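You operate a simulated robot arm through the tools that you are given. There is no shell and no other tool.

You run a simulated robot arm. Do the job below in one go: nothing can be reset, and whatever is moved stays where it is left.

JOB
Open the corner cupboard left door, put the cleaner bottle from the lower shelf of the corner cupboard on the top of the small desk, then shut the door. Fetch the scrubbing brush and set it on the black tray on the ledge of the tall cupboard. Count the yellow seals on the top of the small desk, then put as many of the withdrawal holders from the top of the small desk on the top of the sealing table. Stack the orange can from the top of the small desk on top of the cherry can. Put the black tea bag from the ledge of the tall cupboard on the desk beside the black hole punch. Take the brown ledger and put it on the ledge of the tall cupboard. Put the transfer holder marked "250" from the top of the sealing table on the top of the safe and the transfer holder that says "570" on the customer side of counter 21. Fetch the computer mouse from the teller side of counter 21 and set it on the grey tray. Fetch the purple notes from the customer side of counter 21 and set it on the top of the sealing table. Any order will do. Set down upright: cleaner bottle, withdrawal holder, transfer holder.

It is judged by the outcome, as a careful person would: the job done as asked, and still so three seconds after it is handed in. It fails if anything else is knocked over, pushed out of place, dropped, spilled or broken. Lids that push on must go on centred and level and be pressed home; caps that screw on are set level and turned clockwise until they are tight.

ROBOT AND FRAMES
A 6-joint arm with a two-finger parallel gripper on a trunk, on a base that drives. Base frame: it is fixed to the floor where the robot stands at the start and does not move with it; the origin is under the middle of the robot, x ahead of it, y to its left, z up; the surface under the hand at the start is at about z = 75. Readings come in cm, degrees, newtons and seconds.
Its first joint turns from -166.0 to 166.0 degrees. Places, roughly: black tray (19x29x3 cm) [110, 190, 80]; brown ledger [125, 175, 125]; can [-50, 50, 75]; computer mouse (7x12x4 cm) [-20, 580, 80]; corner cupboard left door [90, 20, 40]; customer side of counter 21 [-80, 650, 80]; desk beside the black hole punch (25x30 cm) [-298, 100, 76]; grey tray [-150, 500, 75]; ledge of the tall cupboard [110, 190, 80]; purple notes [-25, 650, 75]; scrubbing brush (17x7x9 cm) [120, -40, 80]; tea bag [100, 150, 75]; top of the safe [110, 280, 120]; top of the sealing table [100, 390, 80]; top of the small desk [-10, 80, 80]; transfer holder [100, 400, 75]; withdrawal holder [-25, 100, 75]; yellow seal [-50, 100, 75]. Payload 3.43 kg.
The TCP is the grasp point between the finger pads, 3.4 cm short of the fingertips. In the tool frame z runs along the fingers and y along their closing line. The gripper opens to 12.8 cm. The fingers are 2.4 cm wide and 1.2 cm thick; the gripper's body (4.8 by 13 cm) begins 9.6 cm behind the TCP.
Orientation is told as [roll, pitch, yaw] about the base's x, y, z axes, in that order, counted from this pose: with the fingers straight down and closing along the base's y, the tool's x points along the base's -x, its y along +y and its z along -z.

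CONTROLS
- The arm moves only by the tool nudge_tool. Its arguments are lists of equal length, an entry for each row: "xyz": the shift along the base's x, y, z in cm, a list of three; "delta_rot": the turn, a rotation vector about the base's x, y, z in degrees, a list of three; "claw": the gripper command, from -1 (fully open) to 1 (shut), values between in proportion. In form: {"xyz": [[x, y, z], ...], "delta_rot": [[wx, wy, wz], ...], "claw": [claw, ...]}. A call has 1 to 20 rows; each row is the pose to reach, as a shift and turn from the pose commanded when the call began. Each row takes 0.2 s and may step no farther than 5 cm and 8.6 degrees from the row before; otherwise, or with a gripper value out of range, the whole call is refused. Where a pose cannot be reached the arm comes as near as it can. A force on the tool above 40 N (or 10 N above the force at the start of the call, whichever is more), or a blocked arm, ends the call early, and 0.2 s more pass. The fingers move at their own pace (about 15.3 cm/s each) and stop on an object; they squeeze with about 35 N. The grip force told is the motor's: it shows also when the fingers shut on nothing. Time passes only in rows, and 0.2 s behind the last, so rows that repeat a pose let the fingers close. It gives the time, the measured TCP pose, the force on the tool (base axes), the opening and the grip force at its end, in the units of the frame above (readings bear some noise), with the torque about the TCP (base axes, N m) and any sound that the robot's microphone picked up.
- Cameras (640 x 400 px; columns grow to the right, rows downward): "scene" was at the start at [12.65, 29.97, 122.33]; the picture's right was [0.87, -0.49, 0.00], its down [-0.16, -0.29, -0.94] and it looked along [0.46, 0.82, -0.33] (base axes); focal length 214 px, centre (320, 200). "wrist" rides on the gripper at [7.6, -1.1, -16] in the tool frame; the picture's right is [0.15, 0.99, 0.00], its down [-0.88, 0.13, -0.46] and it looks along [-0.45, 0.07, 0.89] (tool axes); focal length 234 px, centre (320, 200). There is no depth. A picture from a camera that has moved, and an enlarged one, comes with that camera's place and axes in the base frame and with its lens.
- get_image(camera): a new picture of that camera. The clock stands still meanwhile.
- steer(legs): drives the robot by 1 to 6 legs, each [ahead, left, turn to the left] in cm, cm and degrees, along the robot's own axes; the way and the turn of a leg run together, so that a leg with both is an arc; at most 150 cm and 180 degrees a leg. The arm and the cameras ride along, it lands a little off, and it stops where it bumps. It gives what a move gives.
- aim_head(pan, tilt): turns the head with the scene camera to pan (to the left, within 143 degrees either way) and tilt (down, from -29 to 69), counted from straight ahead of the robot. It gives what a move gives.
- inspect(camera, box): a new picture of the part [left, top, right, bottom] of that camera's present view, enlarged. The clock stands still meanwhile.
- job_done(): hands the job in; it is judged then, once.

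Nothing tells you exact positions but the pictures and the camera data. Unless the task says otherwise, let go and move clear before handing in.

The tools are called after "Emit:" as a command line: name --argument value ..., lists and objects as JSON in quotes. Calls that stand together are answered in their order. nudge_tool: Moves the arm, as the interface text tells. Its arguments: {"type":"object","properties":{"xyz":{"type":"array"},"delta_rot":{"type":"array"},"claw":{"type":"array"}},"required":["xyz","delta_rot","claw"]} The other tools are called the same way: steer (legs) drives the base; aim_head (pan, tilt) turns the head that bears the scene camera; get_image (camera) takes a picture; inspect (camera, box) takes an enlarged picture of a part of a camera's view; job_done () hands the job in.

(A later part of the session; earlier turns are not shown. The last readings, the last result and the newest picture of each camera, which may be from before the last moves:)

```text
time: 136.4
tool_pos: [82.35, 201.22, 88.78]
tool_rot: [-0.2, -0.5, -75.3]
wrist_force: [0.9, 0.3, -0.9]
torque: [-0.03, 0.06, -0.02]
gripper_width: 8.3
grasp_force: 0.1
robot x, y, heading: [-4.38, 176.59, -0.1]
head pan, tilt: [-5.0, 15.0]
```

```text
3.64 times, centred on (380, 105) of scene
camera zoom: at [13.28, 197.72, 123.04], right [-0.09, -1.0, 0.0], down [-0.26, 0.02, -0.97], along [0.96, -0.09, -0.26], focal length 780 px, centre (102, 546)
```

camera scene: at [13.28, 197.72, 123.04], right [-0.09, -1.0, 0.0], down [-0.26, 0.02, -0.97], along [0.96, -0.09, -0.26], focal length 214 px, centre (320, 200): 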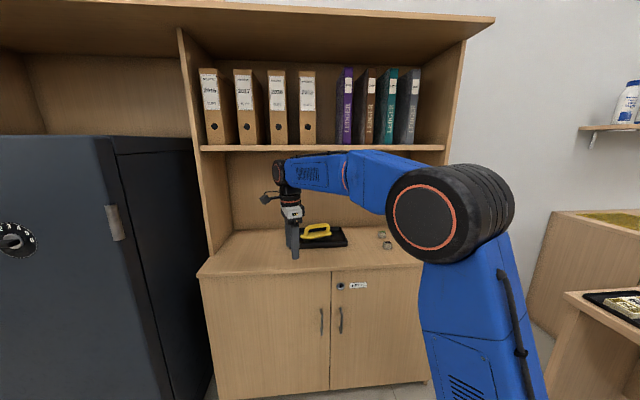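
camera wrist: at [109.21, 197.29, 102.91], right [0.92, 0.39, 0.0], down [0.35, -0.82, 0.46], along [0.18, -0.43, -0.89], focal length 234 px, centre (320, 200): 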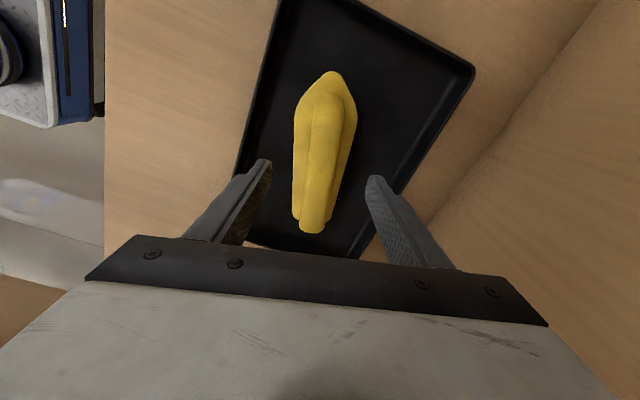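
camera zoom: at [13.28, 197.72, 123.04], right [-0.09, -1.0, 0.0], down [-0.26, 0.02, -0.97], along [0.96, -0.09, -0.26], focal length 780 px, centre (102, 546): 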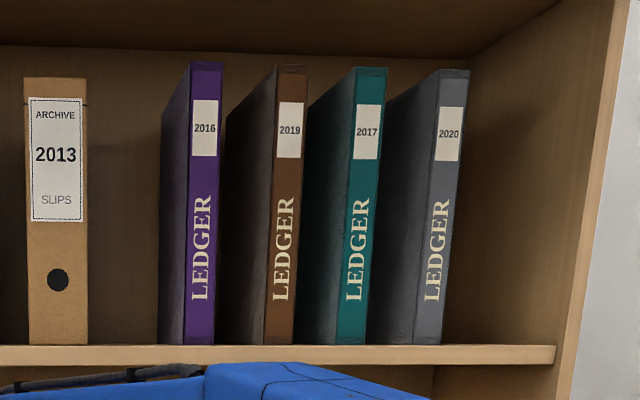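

The black tea bag is the nearest cube (≈[103.5, 157]); the brown ledger (2019) has its spine at y≈169, z 122–150. Next I fetch the ledger: retract, realign the tool, shift the base right.

Emit:
nudge_tool --xyz '[[-2, -1, 3], [-4, -2, 6], [-6, -3, 9], [-8, -5, 12], [-10, -7, 15], [-12, -9, 18], [-14, -11, 21], [-16, -13, 24], [-17, -15, 27], [-18, -17, 30]]' --delta_rot '[[0, 0, 8], [0, 0, 16], [0, 0, 24], [0, 0, 32], [0, 0, 40], [0, 0, 48], [0, 0, 56], [0, 0, 64], [0, 0, 70], [0, 0, 75]]' --claw '[-0.3, -0.3, -0.3, -0.3, -0.3, -0.3, -0.3, -0.3, -0.3, -0.3]'

Emit:
steer --legs '[[-17, -18, 0]]'

Emit:
nudge_tool --xyz '[[2, 0, 1], [4, 0, 2], [6, 0, 3], [8, 0, 4], [10, 0, 6], [12, 0, 8], [14, 0, 10], [16, 0, 12], [18, 0, 14], [19, 0, 16], [20, 0, 17]]' --delta_rot '[[0, -8, 0], [0, -16, 0], [0, -24, 0], [0, -32, 0], [0, -40, 0], [0, -48, 0], [0, -56, 0], [0, -64, 0], [0, -72, 0], [0, -80, 0], [0, -88, 0]]' --claw '[-0.3, -0.3, -0.3, -0.3, -0.3, -0.3, -0.3, -0.3, -0.3, -0.3, -0.3]'

Emit:
get_image --camera "wrist"

Emit:
get_image --camera "scene"

```text
time: 138.6
tool_pos: [64.18, 184.51, 117.5]
tool_rot: [0.0, -0.6, -0.4]
wrist_force: [0.3, 0.3, -0.7]
torque: [-0.03, 0.05, -0.03]
gripper_width: 8.34
grasp_force: 0.1
out of reach, approached as far as the arm can: row 10
robot x, y, heading: [-4.42, 177.04, -0.1]
head pan, tilt: [-5.0, 15.0]
```

```text
time: 140.4
tool_pos: [46.95, 166.34, 117.44]
tool_rot: [-0.1, -0.6, -0.3]
wrist_force: [0.6, -0.6, 0.0]
torque: [0.02, 0.0, 0.01]
gripper_width: 8.31
grasp_force: 0.1
robot x, y, heading: [-21.7, 158.82, -0.3]
head pan, tilt: [-5.0, 15.0]
```

```text
time: 142.8
tool_pos: [67.08, 166.28, 134.56]
tool_rot: [15.0, -88.6, -15.0]
wrist_force: [-0.8, -0.2, -0.3]
torque: [0.0, 0.02, 0.01]
gripper_width: 8.33
grasp_force: 0.0
robot x, y, heading: [-21.27, 159.31, -0.5]
head pan, tilt: [-5.0, 15.0]
```

```text
taken
camera wrist: at [50.85, 165.1, 127.41], right [0.0, 0.99, -0.14], down [-0.44, 0.13, 0.89], along [0.9, 0.06, 0.43], focal length 234 px, centre (320, 200)
```

wrist: 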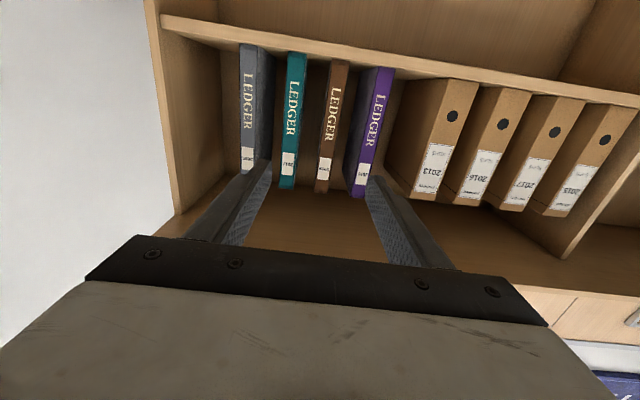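

```text
taken
camera scene: at [-3.97, 179.66, 123.05], right [-0.09, -1.0, 0.0], down [-0.26, 0.02, -0.97], along [0.96, -0.09, -0.26], focal length 214 px, centre (320, 200)
```

scene: 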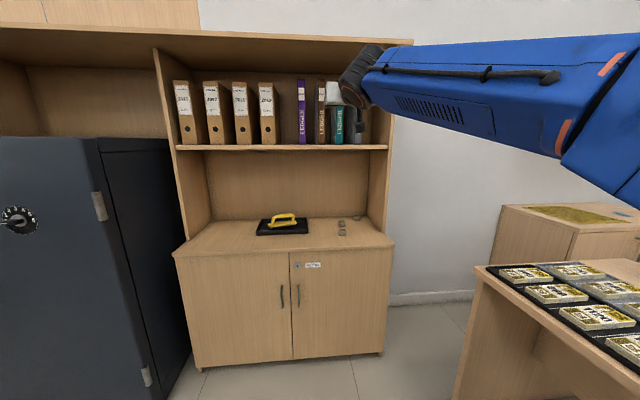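

Brown ledger spine is at about [106, 168.3]. I advance part-way with fingers ~5.5 cm open.

Emit:
nudge_tool --xyz '[[4.5, 0.5, 0.5], [9, 1, 1], [13.5, 1.5, 1.5], [18, 2, 2], [22, 2, 2]]' --delta_rot '[[0, -1, 0], [0, -1.4, 0], [0, -1.4, 0], [0, -1.4, 0], [0, -1.4, 0]]' --claw '[0.14, 0.14, 0.14, 0.14, 0.14]'

Emit:
get_image --camera "wrist"

```text
time: 144.1
tool_pos: [88.91, 168.2, 136.47]
tool_rot: [102.8, -89.6, -102.9]
wrist_force: [-1.1, -1.5, 1.5]
torque: [0.03, 0.13, 0.0]
gripper_width: 5.49
grasp_force: 0.0
robot x, y, heading: [-21.13, 158.59, -0.5]
head pan, tilt: [-5.0, 15.0]
```

```text
taken
camera wrist: at [72.82, 167.2, 129.02], right [0.0, 0.99, -0.14], down [-0.46, 0.13, 0.88], along [0.89, 0.06, 0.45], focal length 234 px, centre (320, 200)
```

wrist: 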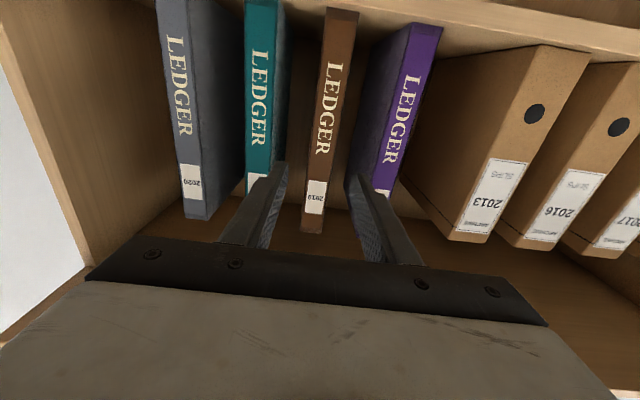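

The ledger is ~4.1 cm thick, centred at y≈169.5, with ample gaps. I open to 7 cm, align and advance.

Emit:
nudge_tool --xyz '[[2, 1.3, 0], [6, 1.3, 0], [10, 1.3, 0]]' --delta_rot '[[0, 0, 0], [0, 0, 0], [0, 0, 0]]' --claw '[-0.12, -0.12, -0.12]'

Emit:
get_image --camera "wrist"

```text
time: 144.8
tool_pos: [98.82, 169.64, 136.76]
tool_rot: [112.9, -89.5, -112.8]
wrist_force: [-1.8, 0.7, 1.4]
torque: [0.01, 0.19, 0.02]
gripper_width: 7.14
grasp_force: 0.1
robot x, y, heading: [-21.53, 159.27, -0.4]
head pan, tilt: [-5.0, 15.0]
```

```text
taken
camera wrist: at [82.73, 168.49, 129.1], right [0.0, 0.99, -0.14], down [-0.46, 0.13, 0.88], along [0.89, 0.06, 0.45], focal length 234 px, centre (320, 200)
```

wrist: 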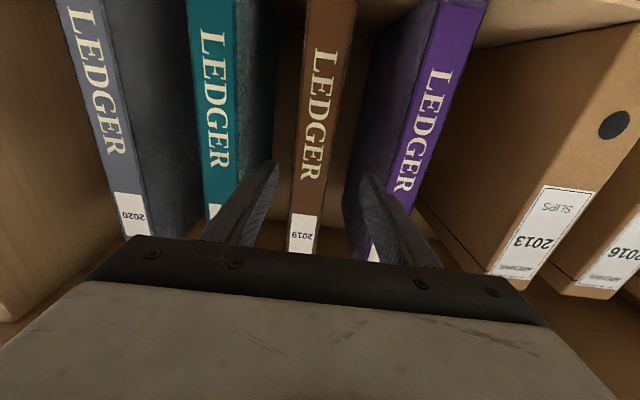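

Aligned. Advance around the spine and close.

Emit:
nudge_tool --xyz '[[4, 0, 0], [8, 0, 0], [11, 0, 0], [11, 0, 0], [11, 0, 0], [11, 0, 0], [11, 0, 0]]' --delta_rot '[[0, 0, 0], [0, 0, 0], [0, 0, 0], [0, 0, 0], [0, 0, 0], [0, 0, 0], [0, 0, 0]]' --claw '[-0.12, -0.12, -0.12, 0.2, 1, 1, 1]'

Emit:
get_image --camera "wrist"

```text
time: 146.4
tool_pos: [104.75, 169.71, 134.09]
tool_rot: [135.4, -89.3, -135.7]
wrist_force: [-8.4, -8.6, 31.2]
torque: [-0.68, 0.08, -0.74]
gripper_width: 3.58
grasp_force: 34.5
out of reach, approached as far as the arm can: row 1, 2, 3, 4, 5, 6, 7
robot x, y, heading: [-21.59, 158.94, -0.2]
head pan, tilt: [-5.0, 15.0]
```

```text
taken
camera wrist: at [88.75, 168.62, 126.45], right [0.0, 0.99, -0.14], down [-0.46, 0.13, 0.88], along [0.89, 0.06, 0.46], focal length 234 px, centre (320, 200)
```

wrist: 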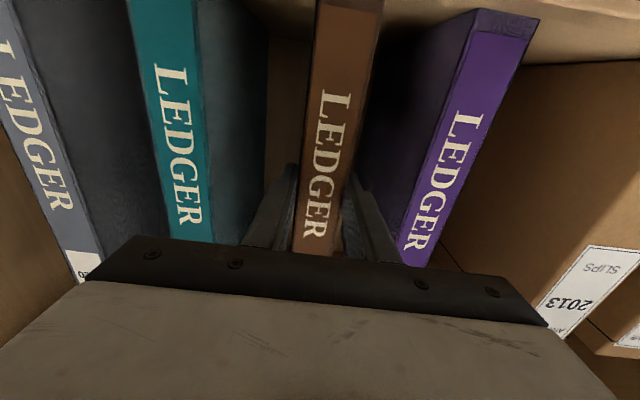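

The arm hit its reach limit with a shallow grip. I open, drive a bit closer and regrasp deeper.

Emit:
nudge_tool --xyz '[[0, 0, 0], [0, 0, 0], [0, 0, 0]]' --delta_rot '[[0, 0, 0], [0, 0, 0], [0, 0, 0]]' --claw '[0.3, 0, -0.12]'

Emit:
get_image --camera "wrist"

```text
time: 147.2
tool_pos: [105.3, 170.07, 133.39]
tool_rot: [83.4, -89.6, -83.5]
wrist_force: [-0.2, -0.3, 0.1]
torque: [0.02, 0.0, -0.01]
gripper_width: 7.17
grasp_force: 0.1
robot x, y, heading: [-21.4, 158.67, -0.6]
head pan, tilt: [-5.0, 15.0]
```

```text
taken
camera wrist: at [89.14, 168.8, 125.94], right [0.0, 0.99, -0.14], down [-0.45, 0.13, 0.88], along [0.89, 0.06, 0.45], focal length 234 px, centre (320, 200)
```

wrist: 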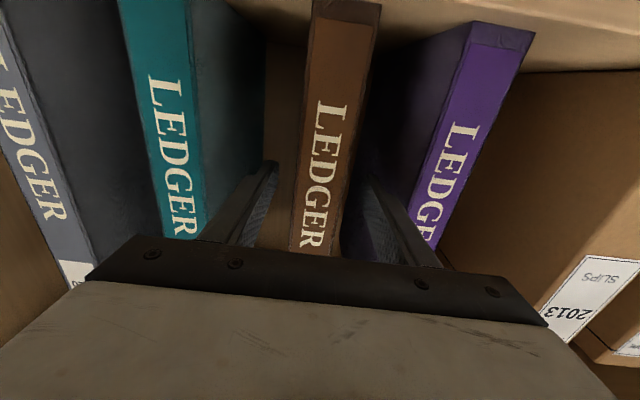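

Emit:
steer --legs '[[6.5, 0, 0]]'

Emit:
nudge_tool --xyz '[[0, 0, 1.5], [0, 0, 3]]' --delta_rot '[[0, 0, 0], [0, 0, 0]]' --claw '[-0.12, -0.12]'

Emit:
get_image --camera "wrist"

```text
time: 148.2
tool_pos: [111.6, 169.97, 133.49]
tool_rot: [89.9, -89.7, -90.0]
wrist_force: [0.2, 0.1, 0.8]
torque: [-0.01, 0.03, -0.03]
gripper_width: 7.17
grasp_force: 0.0
robot x, y, heading: [-15.44, 158.49, -0.4]
head pan, tilt: [-5.0, 15.0]
```

```text
time: 148.8
tool_pos: [110.61, 170.09, 134.59]
tool_rot: [79.6, -89.7, -79.7]
wrist_force: [0.4, -0.5, 0.2]
torque: [0.01, -0.04, 0.0]
gripper_width: 7.17
grasp_force: 0.0
out of reach, approached as far as the arm can: row 1, 2
robot x, y, heading: [-14.89, 158.93, -0.4]
head pan, tilt: [-5.0, 15.0]
```

```text
taken
camera wrist: at [94.48, 168.83, 127.03], right [0.0, 0.99, -0.14], down [-0.45, 0.13, 0.88], along [0.89, 0.06, 0.45], focal length 234 px, centre (320, 200)
```

wrist: 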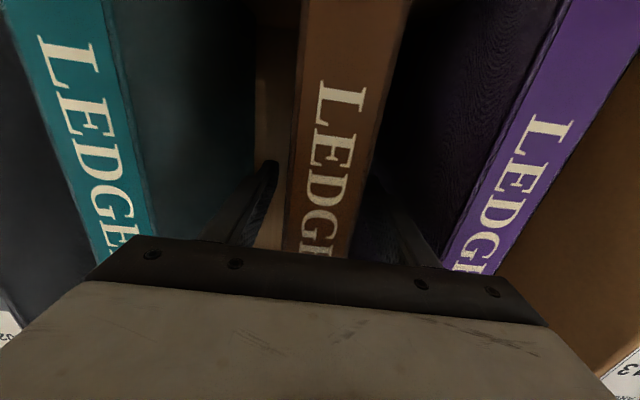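

Deep enough now; close on the ledger and lift slightly.

Emit:
nudge_tool --xyz '[[0, 0, 0], [0, 0, 0], [0, 0, 0], [0, 0, 0]]' --delta_rot '[[0, 0, 0], [0, 0, 0], [0, 0, 0], [0, 0, 0]]' --claw '[0.2, 1, 1, 1]'

Emit:
nudge_tool --xyz '[[-0.5, 0, 0.3], [-1.5, 0, 0.6], [-2.5, 0, 0.8]]' --delta_rot '[[0, 0, 0], [0, 0, 0], [0, 0, 0]]' --claw '[1, 1, 1]'

Emit:
get_image --camera "wrist"

```text
time: 149.8
tool_pos: [110.45, 169.85, 134.7]
tool_rot: [89.2, -89.8, -89.3]
wrist_force: [-0.5, -4.5, 0.4]
torque: [-0.41, 0.36, 0.0]
gripper_width: 3.64
grasp_force: 35.7
robot x, y, heading: [-15.4, 158.82, -0.1]
head pan, tilt: [-5.0, 15.0]
```

```text
time: 150.6
tool_pos: [108.36, 170.12, 135.19]
tool_rot: [71.3, -89.7, -71.4]
wrist_force: [1.5, 1.0, -10.2]
torque: [0.05, 0.39, 0.04]
gripper_width: 3.57
grasp_force: 34.6
robot x, y, heading: [-14.9, 158.43, -0.2]
head pan, tilt: [-5.0, 15.0]
```

```text
taken
camera wrist: at [92.14, 168.95, 127.7], right [0.0, 0.99, -0.14], down [-0.45, 0.13, 0.88], along [0.89, 0.06, 0.45], focal length 234 px, centre (320, 200)
```

wrist: 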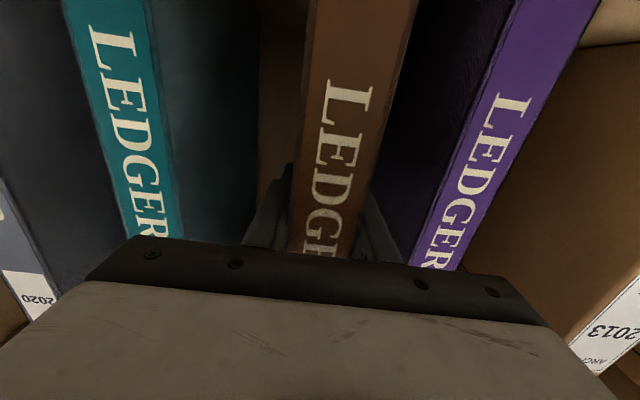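

The ledger comes along (≈1 kg). I pull it straight out by driving back.

Emit:
steer --legs '[[-28, 0, 0]]'

Emit:
get_image --camera "scene"

Emit:
get_image --camera "wrist"

```text
time: 152.6
tool_pos: [80.25, 169.78, 135.37]
tool_rot: [83.1, -89.7, -83.5]
wrist_force: [0.0, 0.0, -9.7]
torque: [0.01, 0.4, 0.0]
gripper_width: 3.59
grasp_force: 35.1
robot x, y, heading: [-43.01, 158.67, -0.5]
head pan, tilt: [-5.0, 15.0]
```

```text
taken
camera scene: at [-25.37, 179.81, 123.04], right [-0.1, -1.0, 0.0], down [-0.26, 0.03, -0.97], along [0.96, -0.09, -0.26], focal length 214 px, centre (320, 200)
```

scene: 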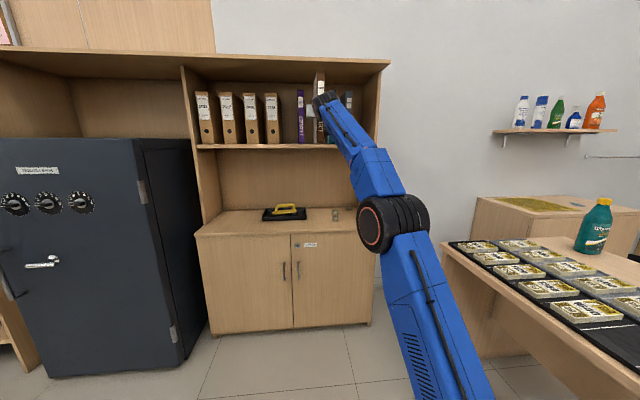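

```text
taken
camera wrist: at [64.15, 168.78, 127.77], right [0.0, 0.99, -0.14], down [-0.45, 0.13, 0.88], along [0.89, 0.06, 0.45], focal length 234 px, centre (320, 200)
```

wrist: 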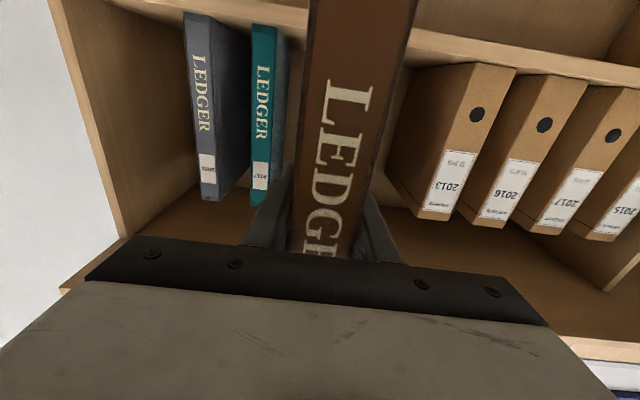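

The ledger is clear. I back further, strafe left to a free part of the ledge (y≈218), and lower to ledge height.

Emit:
steer --legs '[[-14, 48, 0.4]]'

Emit:
nudge_tool --xyz '[[0, 0, -4.5], [0, 0, -9], [0, 0, -13.5], [0, 0, -18], [0, 0, -22.5], [0, 0, -27], [0, 0, -31.5], [0, 0, -36], [0, 0, -40], [0, 0, -43.5]]' --delta_rot '[[0, 0, 0], [0, 0, 0], [0, 0, 0], [0, 0, 0], [0, 0, 0], [0, 0, 0], [0, 0, 0], [0, 0, 0], [0, 0, 0], [0, 0, 0]]' --claw '[1, 1, 1, 1, 1, 1, 1, 1, 1, 1]'

Emit:
get_image --camera "scene"

Emit:
get_image --camera "wrist"

```text
time: 155.5
tool_pos: [66.39, 218.85, 135.25]
tool_rot: [80.4, -89.7, -80.1]
wrist_force: [-0.3, 0.5, -10.2]
torque: [0.01, 0.39, -0.01]
gripper_width: 3.59
grasp_force: 35.5
robot x, y, heading: [-56.31, 206.49, 0.1]
head pan, tilt: [-5.0, 15.0]
```

```text
time: 157.7
tool_pos: [66.19, 218.85, 91.63]
tool_rot: [86.2, -89.6, -85.7]
wrist_force: [-1.0, -0.4, -8.4]
torque: [-0.04, 0.45, 0.0]
gripper_width: 3.61
grasp_force: 34.2
robot x, y, heading: [-56.81, 206.36, -0.2]
head pan, tilt: [-5.0, 15.0]
```

```text
taken
camera scene: at [-39.33, 227.5, 123.05], right [-0.09, -1.0, 0.0], down [-0.26, 0.02, -0.97], along [0.96, -0.08, -0.26], focal length 214 px, centre (320, 200)
```

scene: 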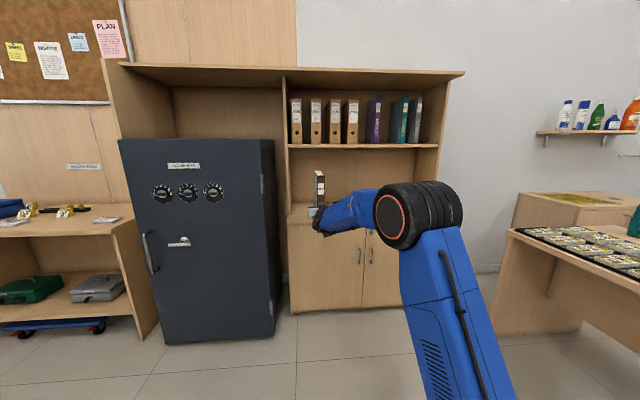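

```text
taken
camera wrist: at [50.14, 217.54, 84.15], right [-0.01, 0.99, -0.14], down [-0.46, 0.12, 0.88], along [0.89, 0.07, 0.45], focal length 234 px, centre (320, 200)
```

wrist: 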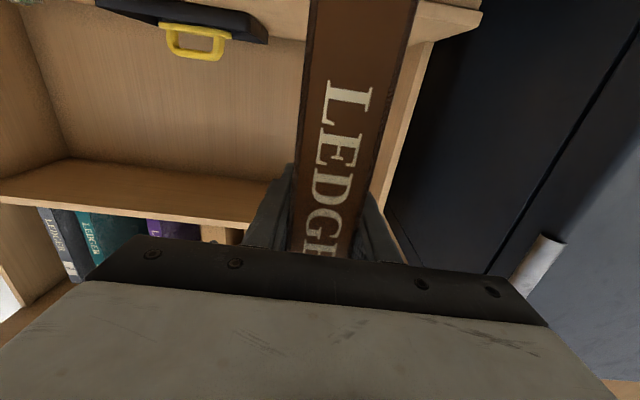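

Now drive forward to bring the ledger over the ledge, then lower.

Emit:
steer --legs '[[27.5, 0, 0]]'

Emit:
nudge_tool --xyz '[[0, 0, -1], [0, 0, -2], [0, 0, -2.6]]' --delta_rot '[[0, 0, 0], [0, 0, 0], [0, 0, 0]]' --claw '[1, 1, 1]'

Emit:
inspect --camera "scene" --box '[240, 120, 440, 280]'

Emit:
get_image --camera "wrist"

```text
time: 159.7
tool_pos: [94.0, 219.4, 91.69]
tool_rot: [77.2, -89.6, -76.5]
wrist_force: [0.7, -0.3, -8.6]
torque: [0.01, 0.41, -0.04]
gripper_width: 3.6
grasp_force: 35.3
robot x, y, heading: [-28.75, 206.48, 0.5]
head pan, tilt: [-5.0, 15.0]
```

```text
time: 160.5
tool_pos: [93.83, 219.49, 89.01]
tool_rot: [75.0, -89.6, -74.4]
wrist_force: [0.0, -0.4, -9.9]
torque: [0.01, 0.41, 0.01]
gripper_width: 3.6
grasp_force: 34.6
robot x, y, heading: [-28.85, 206.33, 0.5]
head pan, tilt: [-5.0, 15.0]
```

```text
2.50 times, centred on (340, 200) of scene
camera zoom: at [-11.58, 227.69, 123.04], right [-0.08, -1.0, 0.0], down [-0.26, 0.02, -0.97], along [0.96, -0.08, -0.26], focal length 536 px, centre (270, 200)
```

zoom: 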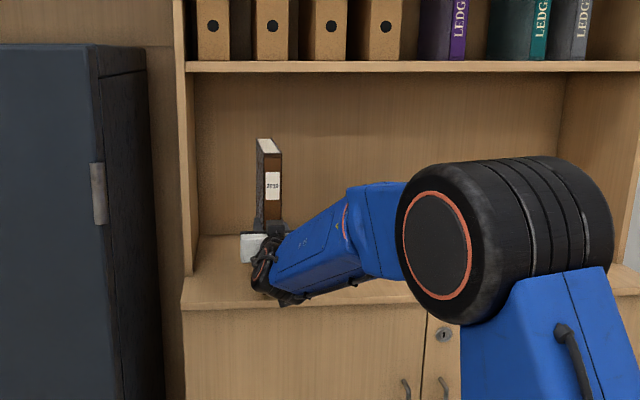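

```text
taken
camera wrist: at [77.86, 218.06, 81.48], right [-0.01, 0.99, -0.14], down [-0.46, 0.12, 0.88], along [0.89, 0.07, 0.45], focal length 234 px, centre (320, 200)
```

wrist: 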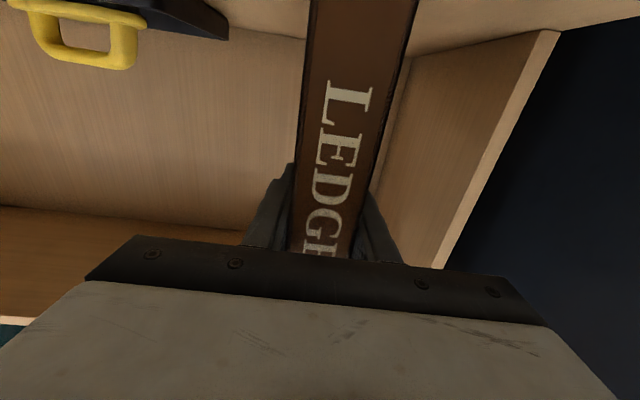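

Lower until contact.

Emit:
nudge_tool --xyz '[[0, 0, -0.3], [0, 0, -0.6], [0, 0, -0.9]]' --delta_rot '[[0, 0, 0], [0, 0, 0], [0, 0, 0]]' --claw '[1, 1, 1]'

```text
time: 161.3
tool_pos: [93.77, 219.48, 88.1]
tool_rot: [72.4, -89.7, -71.6]
wrist_force: [0.2, -0.2, -8.8]
torque: [-0.02, 0.44, -0.03]
gripper_width: 3.61
grasp_force: 34.8
robot x, y, heading: [-28.57, 206.49, 0.5]
head pan, tilt: [-5.0, 15.0]
```

Emit:
nudge_tool --xyz '[[0, 0, -0.3], [0, 0, -0.6]]' --delta_rot '[[0, 0, 0], [0, 0, 0]]' --claw '[1, 1]'

```text
time: 161.9
tool_pos: [93.85, 219.51, 87.61]
tool_rot: [94.9, -89.7, -94.2]
wrist_force: [0.0, -1.0, -5.4]
torque: [-0.1, -0.24, -0.04]
gripper_width: 3.59
grasp_force: 35.0
robot x, y, heading: [-28.9, 206.95, 0.6]
head pan, tilt: [-5.0, 15.0]
```

Contact begins; a touch more to seat it flat.

Emit:
nudge_tool --xyz '[[0, 0, -0.2], [0, 0, -0.4]]' --delta_rot '[[0, 0, 0], [0, 0, 0]]' --claw '[1, 1]'

Emit:
nudge_tool --xyz '[[0, 0, 0], [0, 0, 0], [0, 0, 0], [0, 0, 0]]' --delta_rot '[[0, 0, 0], [0, 0, 0], [0, 0, 0], [0, 0, 0]]' --claw '[0.4, 0.2, 0, 0]'

Emit:
get_image --camera "wrist"

Emit:
inspect --camera "scene" --box '[240, 120, 440, 280]'

```text
time: 162.5
tool_pos: [93.85, 219.44, 87.66]
tool_rot: [125.2, -89.5, -124.5]
wrist_force: [3.7, 4.5, 21.8]
torque: [-0.05, 1.71, -0.2]
gripper_width: 3.58
grasp_force: 34.8
robot x, y, heading: [-28.85, 206.68, 0.5]
head pan, tilt: [-5.0, 15.0]
```

```text
time: 163.5
tool_pos: [93.99, 219.47, 87.14]
tool_rot: [80.8, -89.7, -80.2]
wrist_force: [-0.1, 0.6, 0.4]
torque: [0.0, -0.01, -0.01]
gripper_width: 6.38
grasp_force: 0.0
robot x, y, heading: [-28.87, 206.74, 0.4]
head pan, tilt: [-5.0, 15.0]
```

```text
taken
camera wrist: at [77.89, 218.05, 79.67], right [-0.01, 0.99, -0.14], down [-0.46, 0.12, 0.88], along [0.89, 0.07, 0.45], focal length 234 px, centre (320, 200)
```

wrist: 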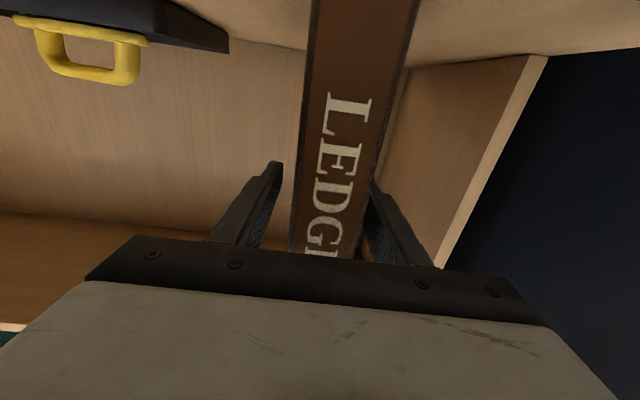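

```text
2.50 times, centred on (340, 200) of scene
camera zoom: at [-11.63, 227.68, 123.05], right [-0.08, -1.0, 0.0], down [-0.26, 0.02, -0.97], along [0.96, -0.08, -0.26], focal length 536 px, centre (270, 200)
```

zoom: 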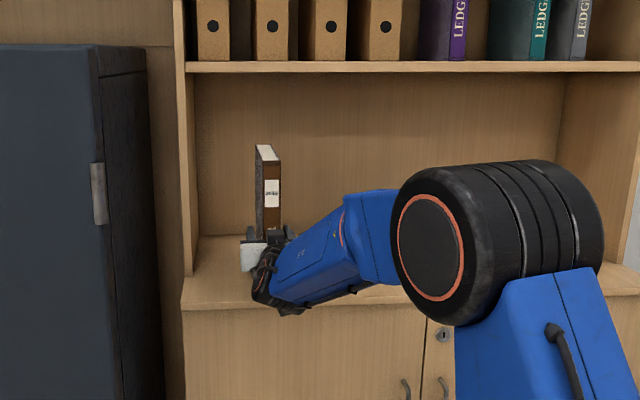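

The ledger stands on the ledge. Open a bit more and back away.

Emit:
nudge_tool --xyz '[[0, 0.3, 0], [0, 0.5, 0]]' --delta_rot '[[0, 0, 0], [0, 0, 0]]' --claw '[-0.2, -0.2]'

Emit:
steer --legs '[[-30, 0, 0]]'

Emit:
get_image --camera "scene"

Emit:
get_image --camera "wrist"

```text
time: 164.1
tool_pos: [94.03, 220.0, 87.24]
tool_rot: [80.5, -89.7, -79.9]
wrist_force: [0.6, -0.7, -0.2]
torque: [0.0, 0.02, -0.01]
gripper_width: 7.67
grasp_force: 0.1
robot x, y, heading: [-28.55, 207.04, 0.4]
head pan, tilt: [-5.0, 15.0]
```

```text
time: 166.1
tool_pos: [64.36, 219.56, 87.15]
tool_rot: [81.2, -89.7, -80.5]
wrist_force: [-0.1, -0.3, -0.2]
torque: [0.0, 0.0, 0.03]
gripper_width: 7.68
grasp_force: 0.1
robot x, y, heading: [-58.72, 206.53, 0.6]
head pan, tilt: [-5.0, 15.0]
```

```text
taken
camera scene: at [-41.18, 227.5, 123.05], right [-0.08, -1.0, 0.0], down [-0.26, 0.02, -0.97], along [0.96, -0.08, -0.26], focal length 214 px, centre (320, 200)
```

scene: 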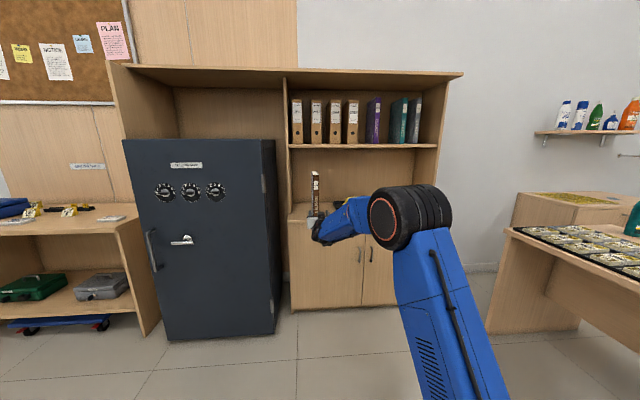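

```text
taken
camera wrist: at [48.32, 218.22, 79.67], right [-0.01, 0.99, -0.14], down [-0.46, 0.12, 0.88], along [0.89, 0.07, 0.45], focal length 234 px, centre (320, 200)
```

wrist: 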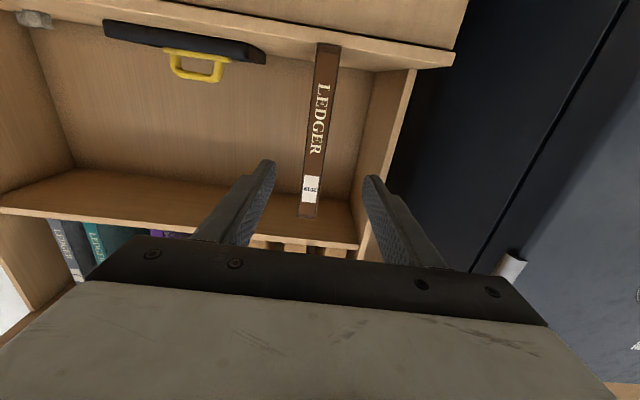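

The ledger stands well. While here, let me look at the desk from this side to count yellow seals.

Emit:
aim_head --pan -85 --tilt 25

Emit:
get_image --camera "scene"

Emit:
inspect --camera "scene" --box '[240, 140, 440, 240]'

```text
time: 167.6
tool_pos: [64.37, 219.45, 87.23]
tool_rot: [81.7, -89.7, -80.9]
wrist_force: [0.5, -0.6, 0.1]
torque: [0.0, 0.0, -0.02]
gripper_width: 7.67
grasp_force: 0.1
robot x, y, heading: [-58.72, 206.14, 0.4]
head pan, tilt: [-85.0, 25.0]
```

```text
taken
camera scene: at [-49.64, 219.09, 121.43], right [-1.0, -0.09, 0.0], down [-0.04, 0.42, -0.91], along [0.08, -0.9, -0.42], focal length 214 px, centre (320, 200)
```

scene: 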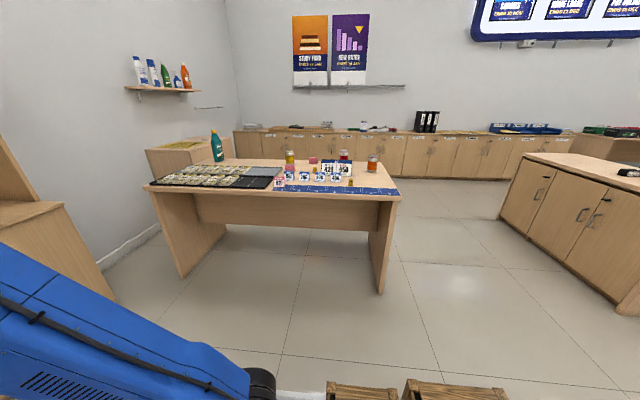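

```text
3.20 times, centred on (340, 190) of scene
camera zoom: at [-49.64, 219.09, 121.43], right [-1.0, -0.09, 0.0], down [-0.04, 0.42, -0.91], along [0.08, -0.9, -0.42], focal length 686 px, centre (256, 232)
```

zoom: 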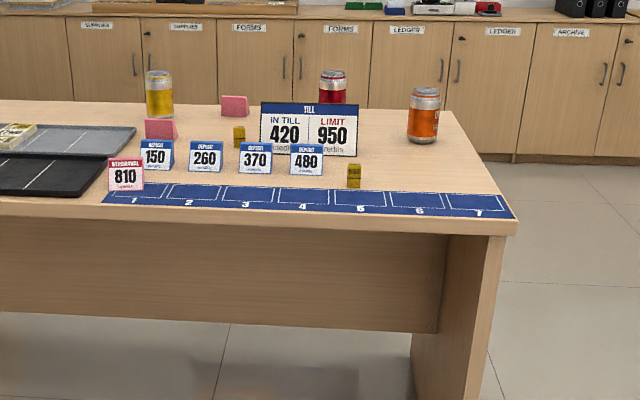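

I see deposit holders (blue), withdrawal holders 810/700/590 (pink), and yellow seals. I zoom to check whether the yellow pieces are stacked.

Emit:
inspect --camera "scene" --box '[300, 160, 380, 200]'

Emit:
inspect --camera "scene" --box '[140, 150, 300, 200]'

```text
8.00 times, centred on (340, 180) of scene
camera zoom: at [-49.64, 219.09, 121.43], right [-1.0, -0.09, 0.0], down [-0.04, 0.42, -0.91], along [0.08, -0.9, -0.42], focal length 1716 px, centre (160, 360)
```

zoom: 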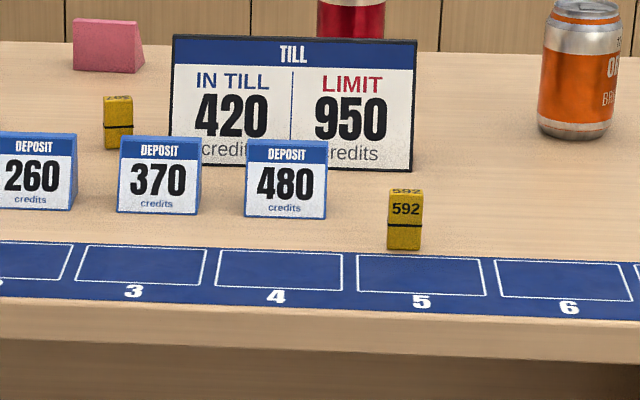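

```text
4.00 times, centred on (220, 175) of scene
camera zoom: at [-49.64, 219.09, 121.43], right [-1.0, -0.09, 0.0], down [-0.04, 0.42, -0.91], along [0.08, -0.9, -0.42], focal length 858 px, centre (720, 300)
```

zoom: 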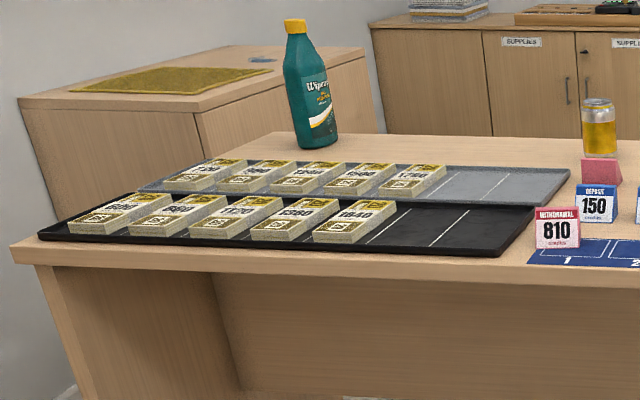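

Each yellow seal is a single numbered piece; I count 2 seals, so two withdrawal holders go to the sealing table. Now the black tea bag: turn the tool down and reposition.

Emit:
nudge_tool --xyz '[[-3, -0.5, 2], [-6, -1, 4], [-9, -1.5, 7], [-12, -2, 10], [-15, -2.5, 13], [-18, -3, 16], [-20, -3.5, 19], [-22, -4, 21], [-24, -4.5, 22], [-26, -5, 23], [-28, -5, 23]]' --delta_rot '[[0, 8, 0], [0, 16, 0], [0, 24, 0], [0, 32, 0], [0, 40, 0], [0, 48, 0], [0, 56, 0], [0, 64, 0], [0, 72, 0], [0, 81, 0], [0, 89.5, 0]]' --claw '[-0.2, -0.2, -0.2, -0.2, -0.2, -0.2, -0.2, -0.2, -0.2, -0.2, -0.2]'

Emit:
steer --legs '[[0, -46, 0], [50, 0, 0]]'

Emit:
aim_head --pan 0 --tilt 30

Emit:
get_image --camera "scene"

Emit:
get_image --camera "wrist"

```text
refused: row 10 steps farther than a row can; nothing moved
```

```text
time: 172.9
tool_pos: [114.03, 172.3, 87.05]
tool_rot: [81.5, -89.7, -81.5]
wrist_force: [-0.5, -1.0, 1.2]
torque: [0.03, 0.01, -0.02]
gripper_width: 7.69
grasp_force: 0.0
robot x, y, heading: [-9.1, 160.28, -0.0]
head pan, tilt: [-85.0, 25.0]
```

```text
time: 174.5
tool_pos: [114.11, 172.37, 87.12]
tool_rot: [81.8, -89.6, -81.9]
wrist_force: [0.0, 0.0, -0.1]
torque: [-0.01, 0.0, 0.01]
gripper_width: 7.68
grasp_force: 0.0
robot x, y, heading: [-9.23, 160.52, -0.5]
head pan, tilt: [0.0, 30.0]
```

```text
taken
camera scene: at [8.29, 182.26, 120.63], right [-0.01, -1.0, 0.0], down [-0.5, 0.0, -0.87], along [0.87, -0.01, -0.5], focal length 214 px, centre (320, 200)
```

scene: 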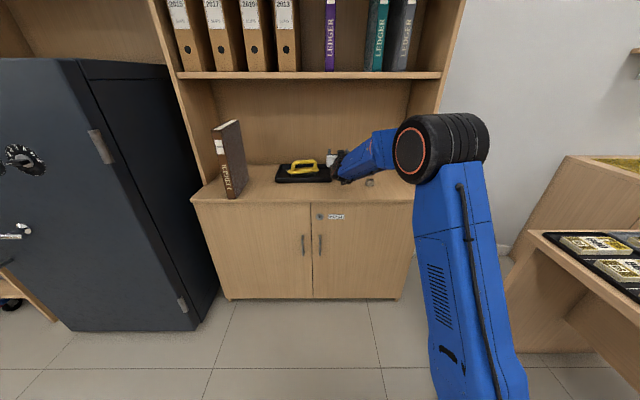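

```text
taken
camera wrist: at [97.94, 171.17, 79.67], right [0.0, 0.99, -0.14], down [-0.45, 0.13, 0.88], along [0.89, 0.06, 0.45], focal length 234 px, centre (320, 200)
```

wrist: 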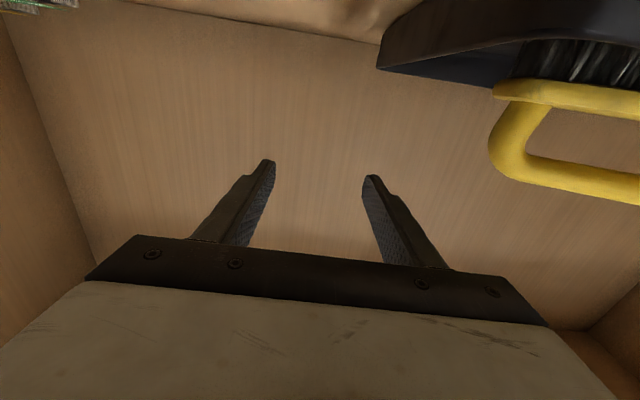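

The tool turn was refused (step too big) before driving; luckily nothing was touched. I back off and turn the tool properly.

Emit:
steer --legs '[[-45, 0, 0]]'

Emit:
nudge_tool --xyz '[[-3, -0.5, 2], [-6, -1, 4], [-9, -1.5, 7], [-12, -2, 10], [-15, -2.5, 13], [-18, -3, 16], [-20, -3.5, 19], [-22, -4, 21], [-24, -4.5, 22], [-26, -5, 23], [-28, -5, 23]]' --delta_rot '[[0, 8, 0], [0, 16, 0], [0, 24, 0], [0, 32, 0], [0, 40, 0], [0, 48, 0], [0, 56, 0], [0, 64, 0], [0, 72, 0], [0, 80, 0], [0, 88, 0]]' --claw '[-0.2, -0.2, -0.2, -0.2, -0.2, -0.2, -0.2, -0.2, -0.2, -0.2, -0.2]'

Emit:
inspect --camera "scene" --box '[200, 80, 440, 230]'

```text
time: 177.2
tool_pos: [68.38, 172.55, 87.13]
tool_rot: [81.4, -89.8, -81.5]
wrist_force: [0.2, -0.7, 0.0]
torque: [0.02, -0.01, 0.02]
gripper_width: 7.69
grasp_force: 0.0
robot x, y, heading: [-54.09, 160.81, -0.2]
head pan, tilt: [0.0, 30.0]
```

```text
time: 179.6
tool_pos: [40.35, 167.45, 110.15]
tool_rot: [-0.1, -1.8, -0.2]
wrist_force: [-1.1, 0.2, -0.2]
torque: [0.02, -0.04, -0.03]
gripper_width: 7.69
grasp_force: 0.0
robot x, y, heading: [-54.57, 160.99, -0.3]
head pan, tilt: [0.0, 30.0]
```

```text
2.67 times, centred on (320, 155) of scene
camera zoom: at [-37.28, 182.54, 120.64], right [-0.01, -1.0, 0.0], down [-0.5, 0.0, -0.87], along [0.87, -0.01, -0.5], focal length 572 px, centre (320, 320)
```

zoom: 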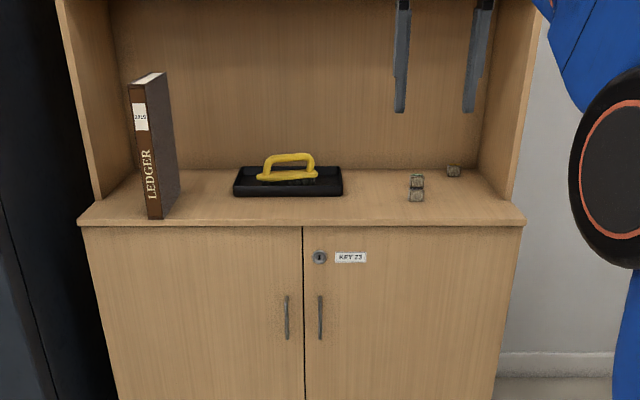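

All intact. Drive forward for the tea bag and lower in front of it.

Emit:
steer --legs '[[45, 0, 0]]'

Emit:
nudge_tool --xyz '[[0, -3, -3.5], [0, -6, -7], [0, -9, -10.5], [0, -10, -15], [0, -10, -19], [0, -10, -22]]' --delta_rot '[[0, 0.6, 0], [0, 1.2, 0], [0, 1.8, 0], [0, 1.8, 0], [0, 1.8, 0], [0, 1.8, 0]]' --claw '[-0.2, -0.2, -0.2, -0.2, -0.2, -0.2]'

Emit:
get_image --camera "wrist"

Emit:
get_image --camera "scene"

```text
time: 182.3
tool_pos: [85.44, 167.44, 110.05]
tool_rot: [-0.2, -2.0, -0.2]
wrist_force: [-0.3, 0.6, -0.4]
torque: [-0.04, -0.01, 0.02]
gripper_width: 7.69
grasp_force: 0.1
robot x, y, heading: [-9.78, 160.6, -0.2]
head pan, tilt: [0.0, 30.0]
```

```text
time: 183.7
tool_pos: [85.66, 157.31, 87.95]
tool_rot: [-0.1, -0.2, -0.3]
wrist_force: [-0.5, -0.3, 0.7]
torque: [0.03, -0.01, 0.02]
gripper_width: 7.71
grasp_force: 0.0
robot x, y, heading: [-9.78, 160.94, -0.1]
head pan, tilt: [0.0, 30.0]
```

```text
taken
camera wrist: at [77.89, 156.18, 103.99], right [-0.14, 0.99, 0.0], down [0.88, 0.13, 0.46], along [0.45, 0.06, -0.89], focal length 234 px, centre (320, 200)
```

wrist: 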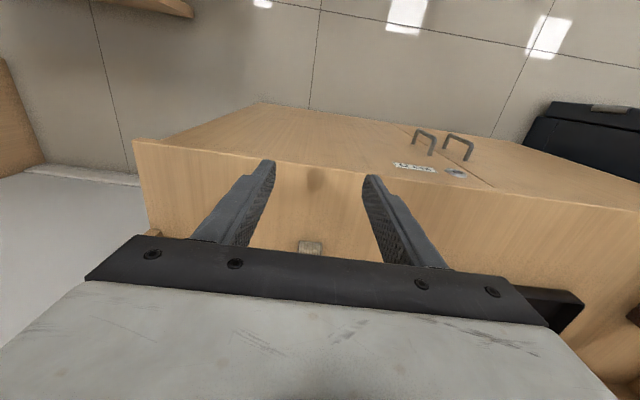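

```text
taken
camera scene: at [7.67, 182.29, 120.63], right [-0.01, -1.0, 0.0], down [-0.5, 0.0, -0.87], along [0.87, 0.0, -0.5], focal length 214 px, centre (320, 200)
```

scene: 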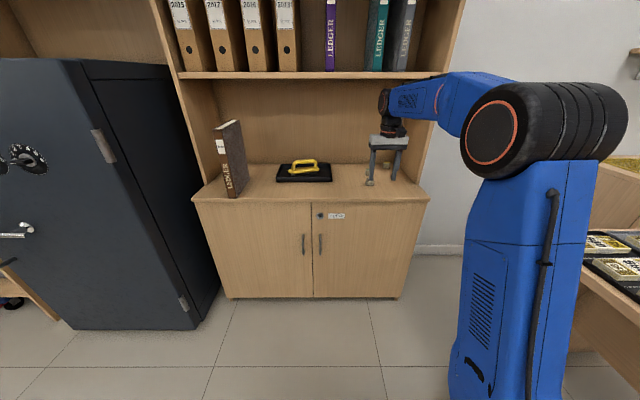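

Emit:
nudge_tool --xyz '[[4.5, 0, 0], [9, 0, -1], [13, 0, -2]]' --delta_rot '[[0, 0, 0], [0, 0, 0], [0, 0, 0]]' --claw '[-0.2, -0.2, -0.2]'

Emit:
get_image --camera "wrist"

```text
time: 184.5
tool_pos: [98.57, 157.4, 86.26]
tool_rot: [-0.1, -0.3, -0.1]
wrist_force: [-0.1, 0.5, 1.3]
torque: [0.03, -0.09, 0.04]
gripper_width: 7.67
grasp_force: 0.0
robot x, y, heading: [-9.59, 160.54, -0.2]
head pan, tilt: [0.0, 30.0]
```

```text
taken
camera wrist: at [90.89, 156.13, 102.28], right [-0.14, 0.99, 0.0], down [0.88, 0.13, 0.46], along [0.45, 0.06, -0.89], focal length 234 px, centre (320, 200)
```

wrist: 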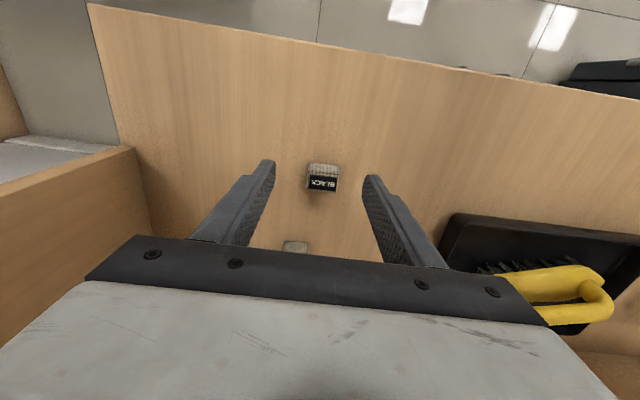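

The black tea bag is directly below at about [101.5, 157.7]. Lower and grasp.

Emit:
nudge_tool --xyz '[[2.5, 0.3, -1], [2.9, 0.3, -4], [2.9, 0.3, -6], [2.9, 0.3, -7.2]]' --delta_rot '[[0, 0, 0], [0, 0, 0], [0, 0, 0], [0, 0, 0]]' --claw '[-0.2, -0.2, -0.2, -0.2]'

Emit:
get_image --camera "wrist"

```text
time: 185.5
tool_pos: [101.33, 157.7, 78.74]
tool_rot: [-0.1, -0.2, -0.2]
wrist_force: [-0.6, -0.3, 0.5]
torque: [-0.01, -0.01, 0.02]
gripper_width: 7.71
grasp_force: 0.0
robot x, y, heading: [-9.29, 160.38, -0.1]
head pan, tilt: [0.0, 30.0]
```

```text
taken
camera wrist: at [93.64, 156.49, 94.76], right [-0.14, 0.99, 0.0], down [0.88, 0.13, 0.46], along [0.45, 0.06, -0.89], focal length 234 px, centre (320, 200)
```

wrist: 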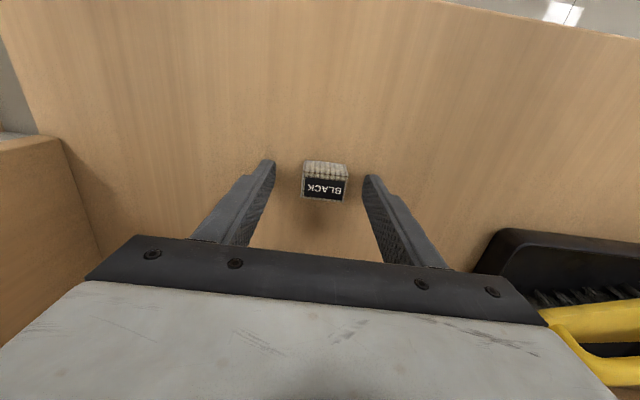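

Emit:
nudge_tool --xyz '[[0, 0, 0], [0, 0, 0], [0, 0, 0], [0, 0, 0]]' --delta_rot '[[0, 0, 0], [0, 0, 0], [0, 0, 0], [0, 0, 0]]' --claw '[0.3, 1, 1, 1]'

Emit:
nudge_tool --xyz '[[0, 0, 2], [0, 0, 5], [-4, 0, 7], [-8.5, 0, 8], [-13, 0, 8], [-17.5, 0, 8], [-22, 0, 9], [-26, 0, 12], [-29, 0, 16], [-32, 0, 20], [-34, 0, 24]]' --delta_rot '[[0, 0, 0], [0, 0, 0], [0, 0, 0], [0, 0, 0], [0, 0, 0], [0, 0, 0], [0, 0, 0], [0, 0, 0], [0, 0, 0], [0, 0, 0], [0, 0, 0]]' --claw '[1, 1, 1, 1, 1, 1, 1, 1, 1, 1, 1]'

Emit:
get_image --camera "wrist"

```text
time: 186.5
tool_pos: [101.33, 157.66, 78.79]
tool_rot: [-0.2, -0.1, -0.3]
wrist_force: [-1.0, 0.9, 0.3]
torque: [-0.03, 0.02, 0.02]
gripper_width: 3.25
grasp_force: 34.7
robot x, y, heading: [-9.7, 160.86, -0.4]
head pan, tilt: [0.0, 30.0]
```

```text
time: 188.9
tool_pos: [67.16, 157.63, 102.57]
tool_rot: [0.0, -0.1, -0.2]
wrist_force: [0.9, 0.3, -0.5]
torque: [0.01, 0.07, 0.0]
gripper_width: 3.28
grasp_force: 34.8
robot x, y, heading: [-9.54, 160.19, -0.3]
head pan, tilt: [0.0, 30.0]
```

```text
taken
camera wrist: at [59.45, 156.41, 118.62], right [-0.14, 0.99, 0.0], down [0.88, 0.13, 0.46], along [0.45, 0.06, -0.89], focal length 234 px, centre (320, 200)
```

wrist: 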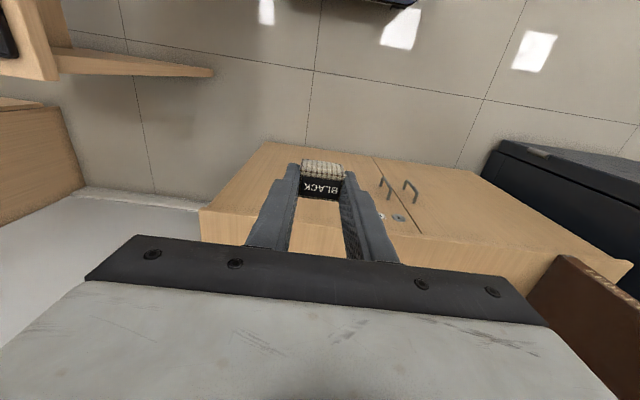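

Tea bag held. Drive back, turn around toward the hole-punch desk.

Emit:
steer --legs '[[-140, 0, 0], [0, 0, 90], [0, 0, 90]]'

Emit:
get_image --camera "scene"

Emit:
aim_head --pan 45 --tilt 25

Emit:
get_image --camera "scene"

```text
time: 203.5
tool_pos: [-224.8, 166.62, 102.65]
tool_rot: [-0.1, -0.2, 178.9]
wrist_force: [-1.2, -0.3, -0.5]
torque: [0.02, -0.03, -0.02]
gripper_width: 3.24
grasp_force: 35.3
robot x, y, heading: [-148.38, 162.16, 178.8]
head pan, tilt: [0.0, 30.0]
```

```text
taken
camera scene: at [-165.42, 140.65, 120.63], right [0.02, 1.0, 0.0], down [0.5, -0.01, -0.87], along [-0.87, 0.02, -0.5], focal length 214 px, centre (320, 200)
```

scene: 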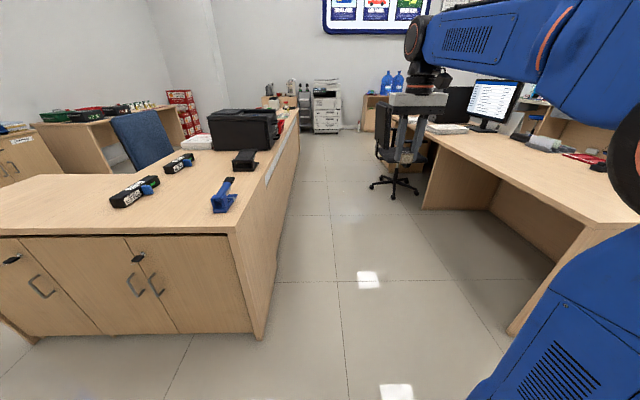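

```text
time: 204.6
tool_pos: [-224.76, 166.55, 102.66]
tool_rot: [0.0, -0.2, 178.9]
wrist_force: [-0.4, -0.8, 1.1]
torque: [-0.01, 0.01, -0.02]
gripper_width: 3.25
grasp_force: 34.8
robot x, y, heading: [-147.9, 162.77, 179.0]
head pan, tilt: [45.0, 25.0]
```

```text
taken
camera scene: at [-163.02, 134.09, 121.43], right [-0.69, 0.72, 0.0], down [0.31, 0.29, -0.91], along [-0.65, -0.63, -0.42], focal length 214 px, centre (320, 200)
```

scene: 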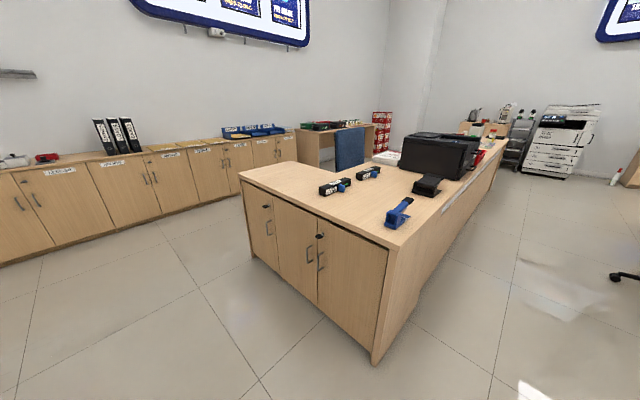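

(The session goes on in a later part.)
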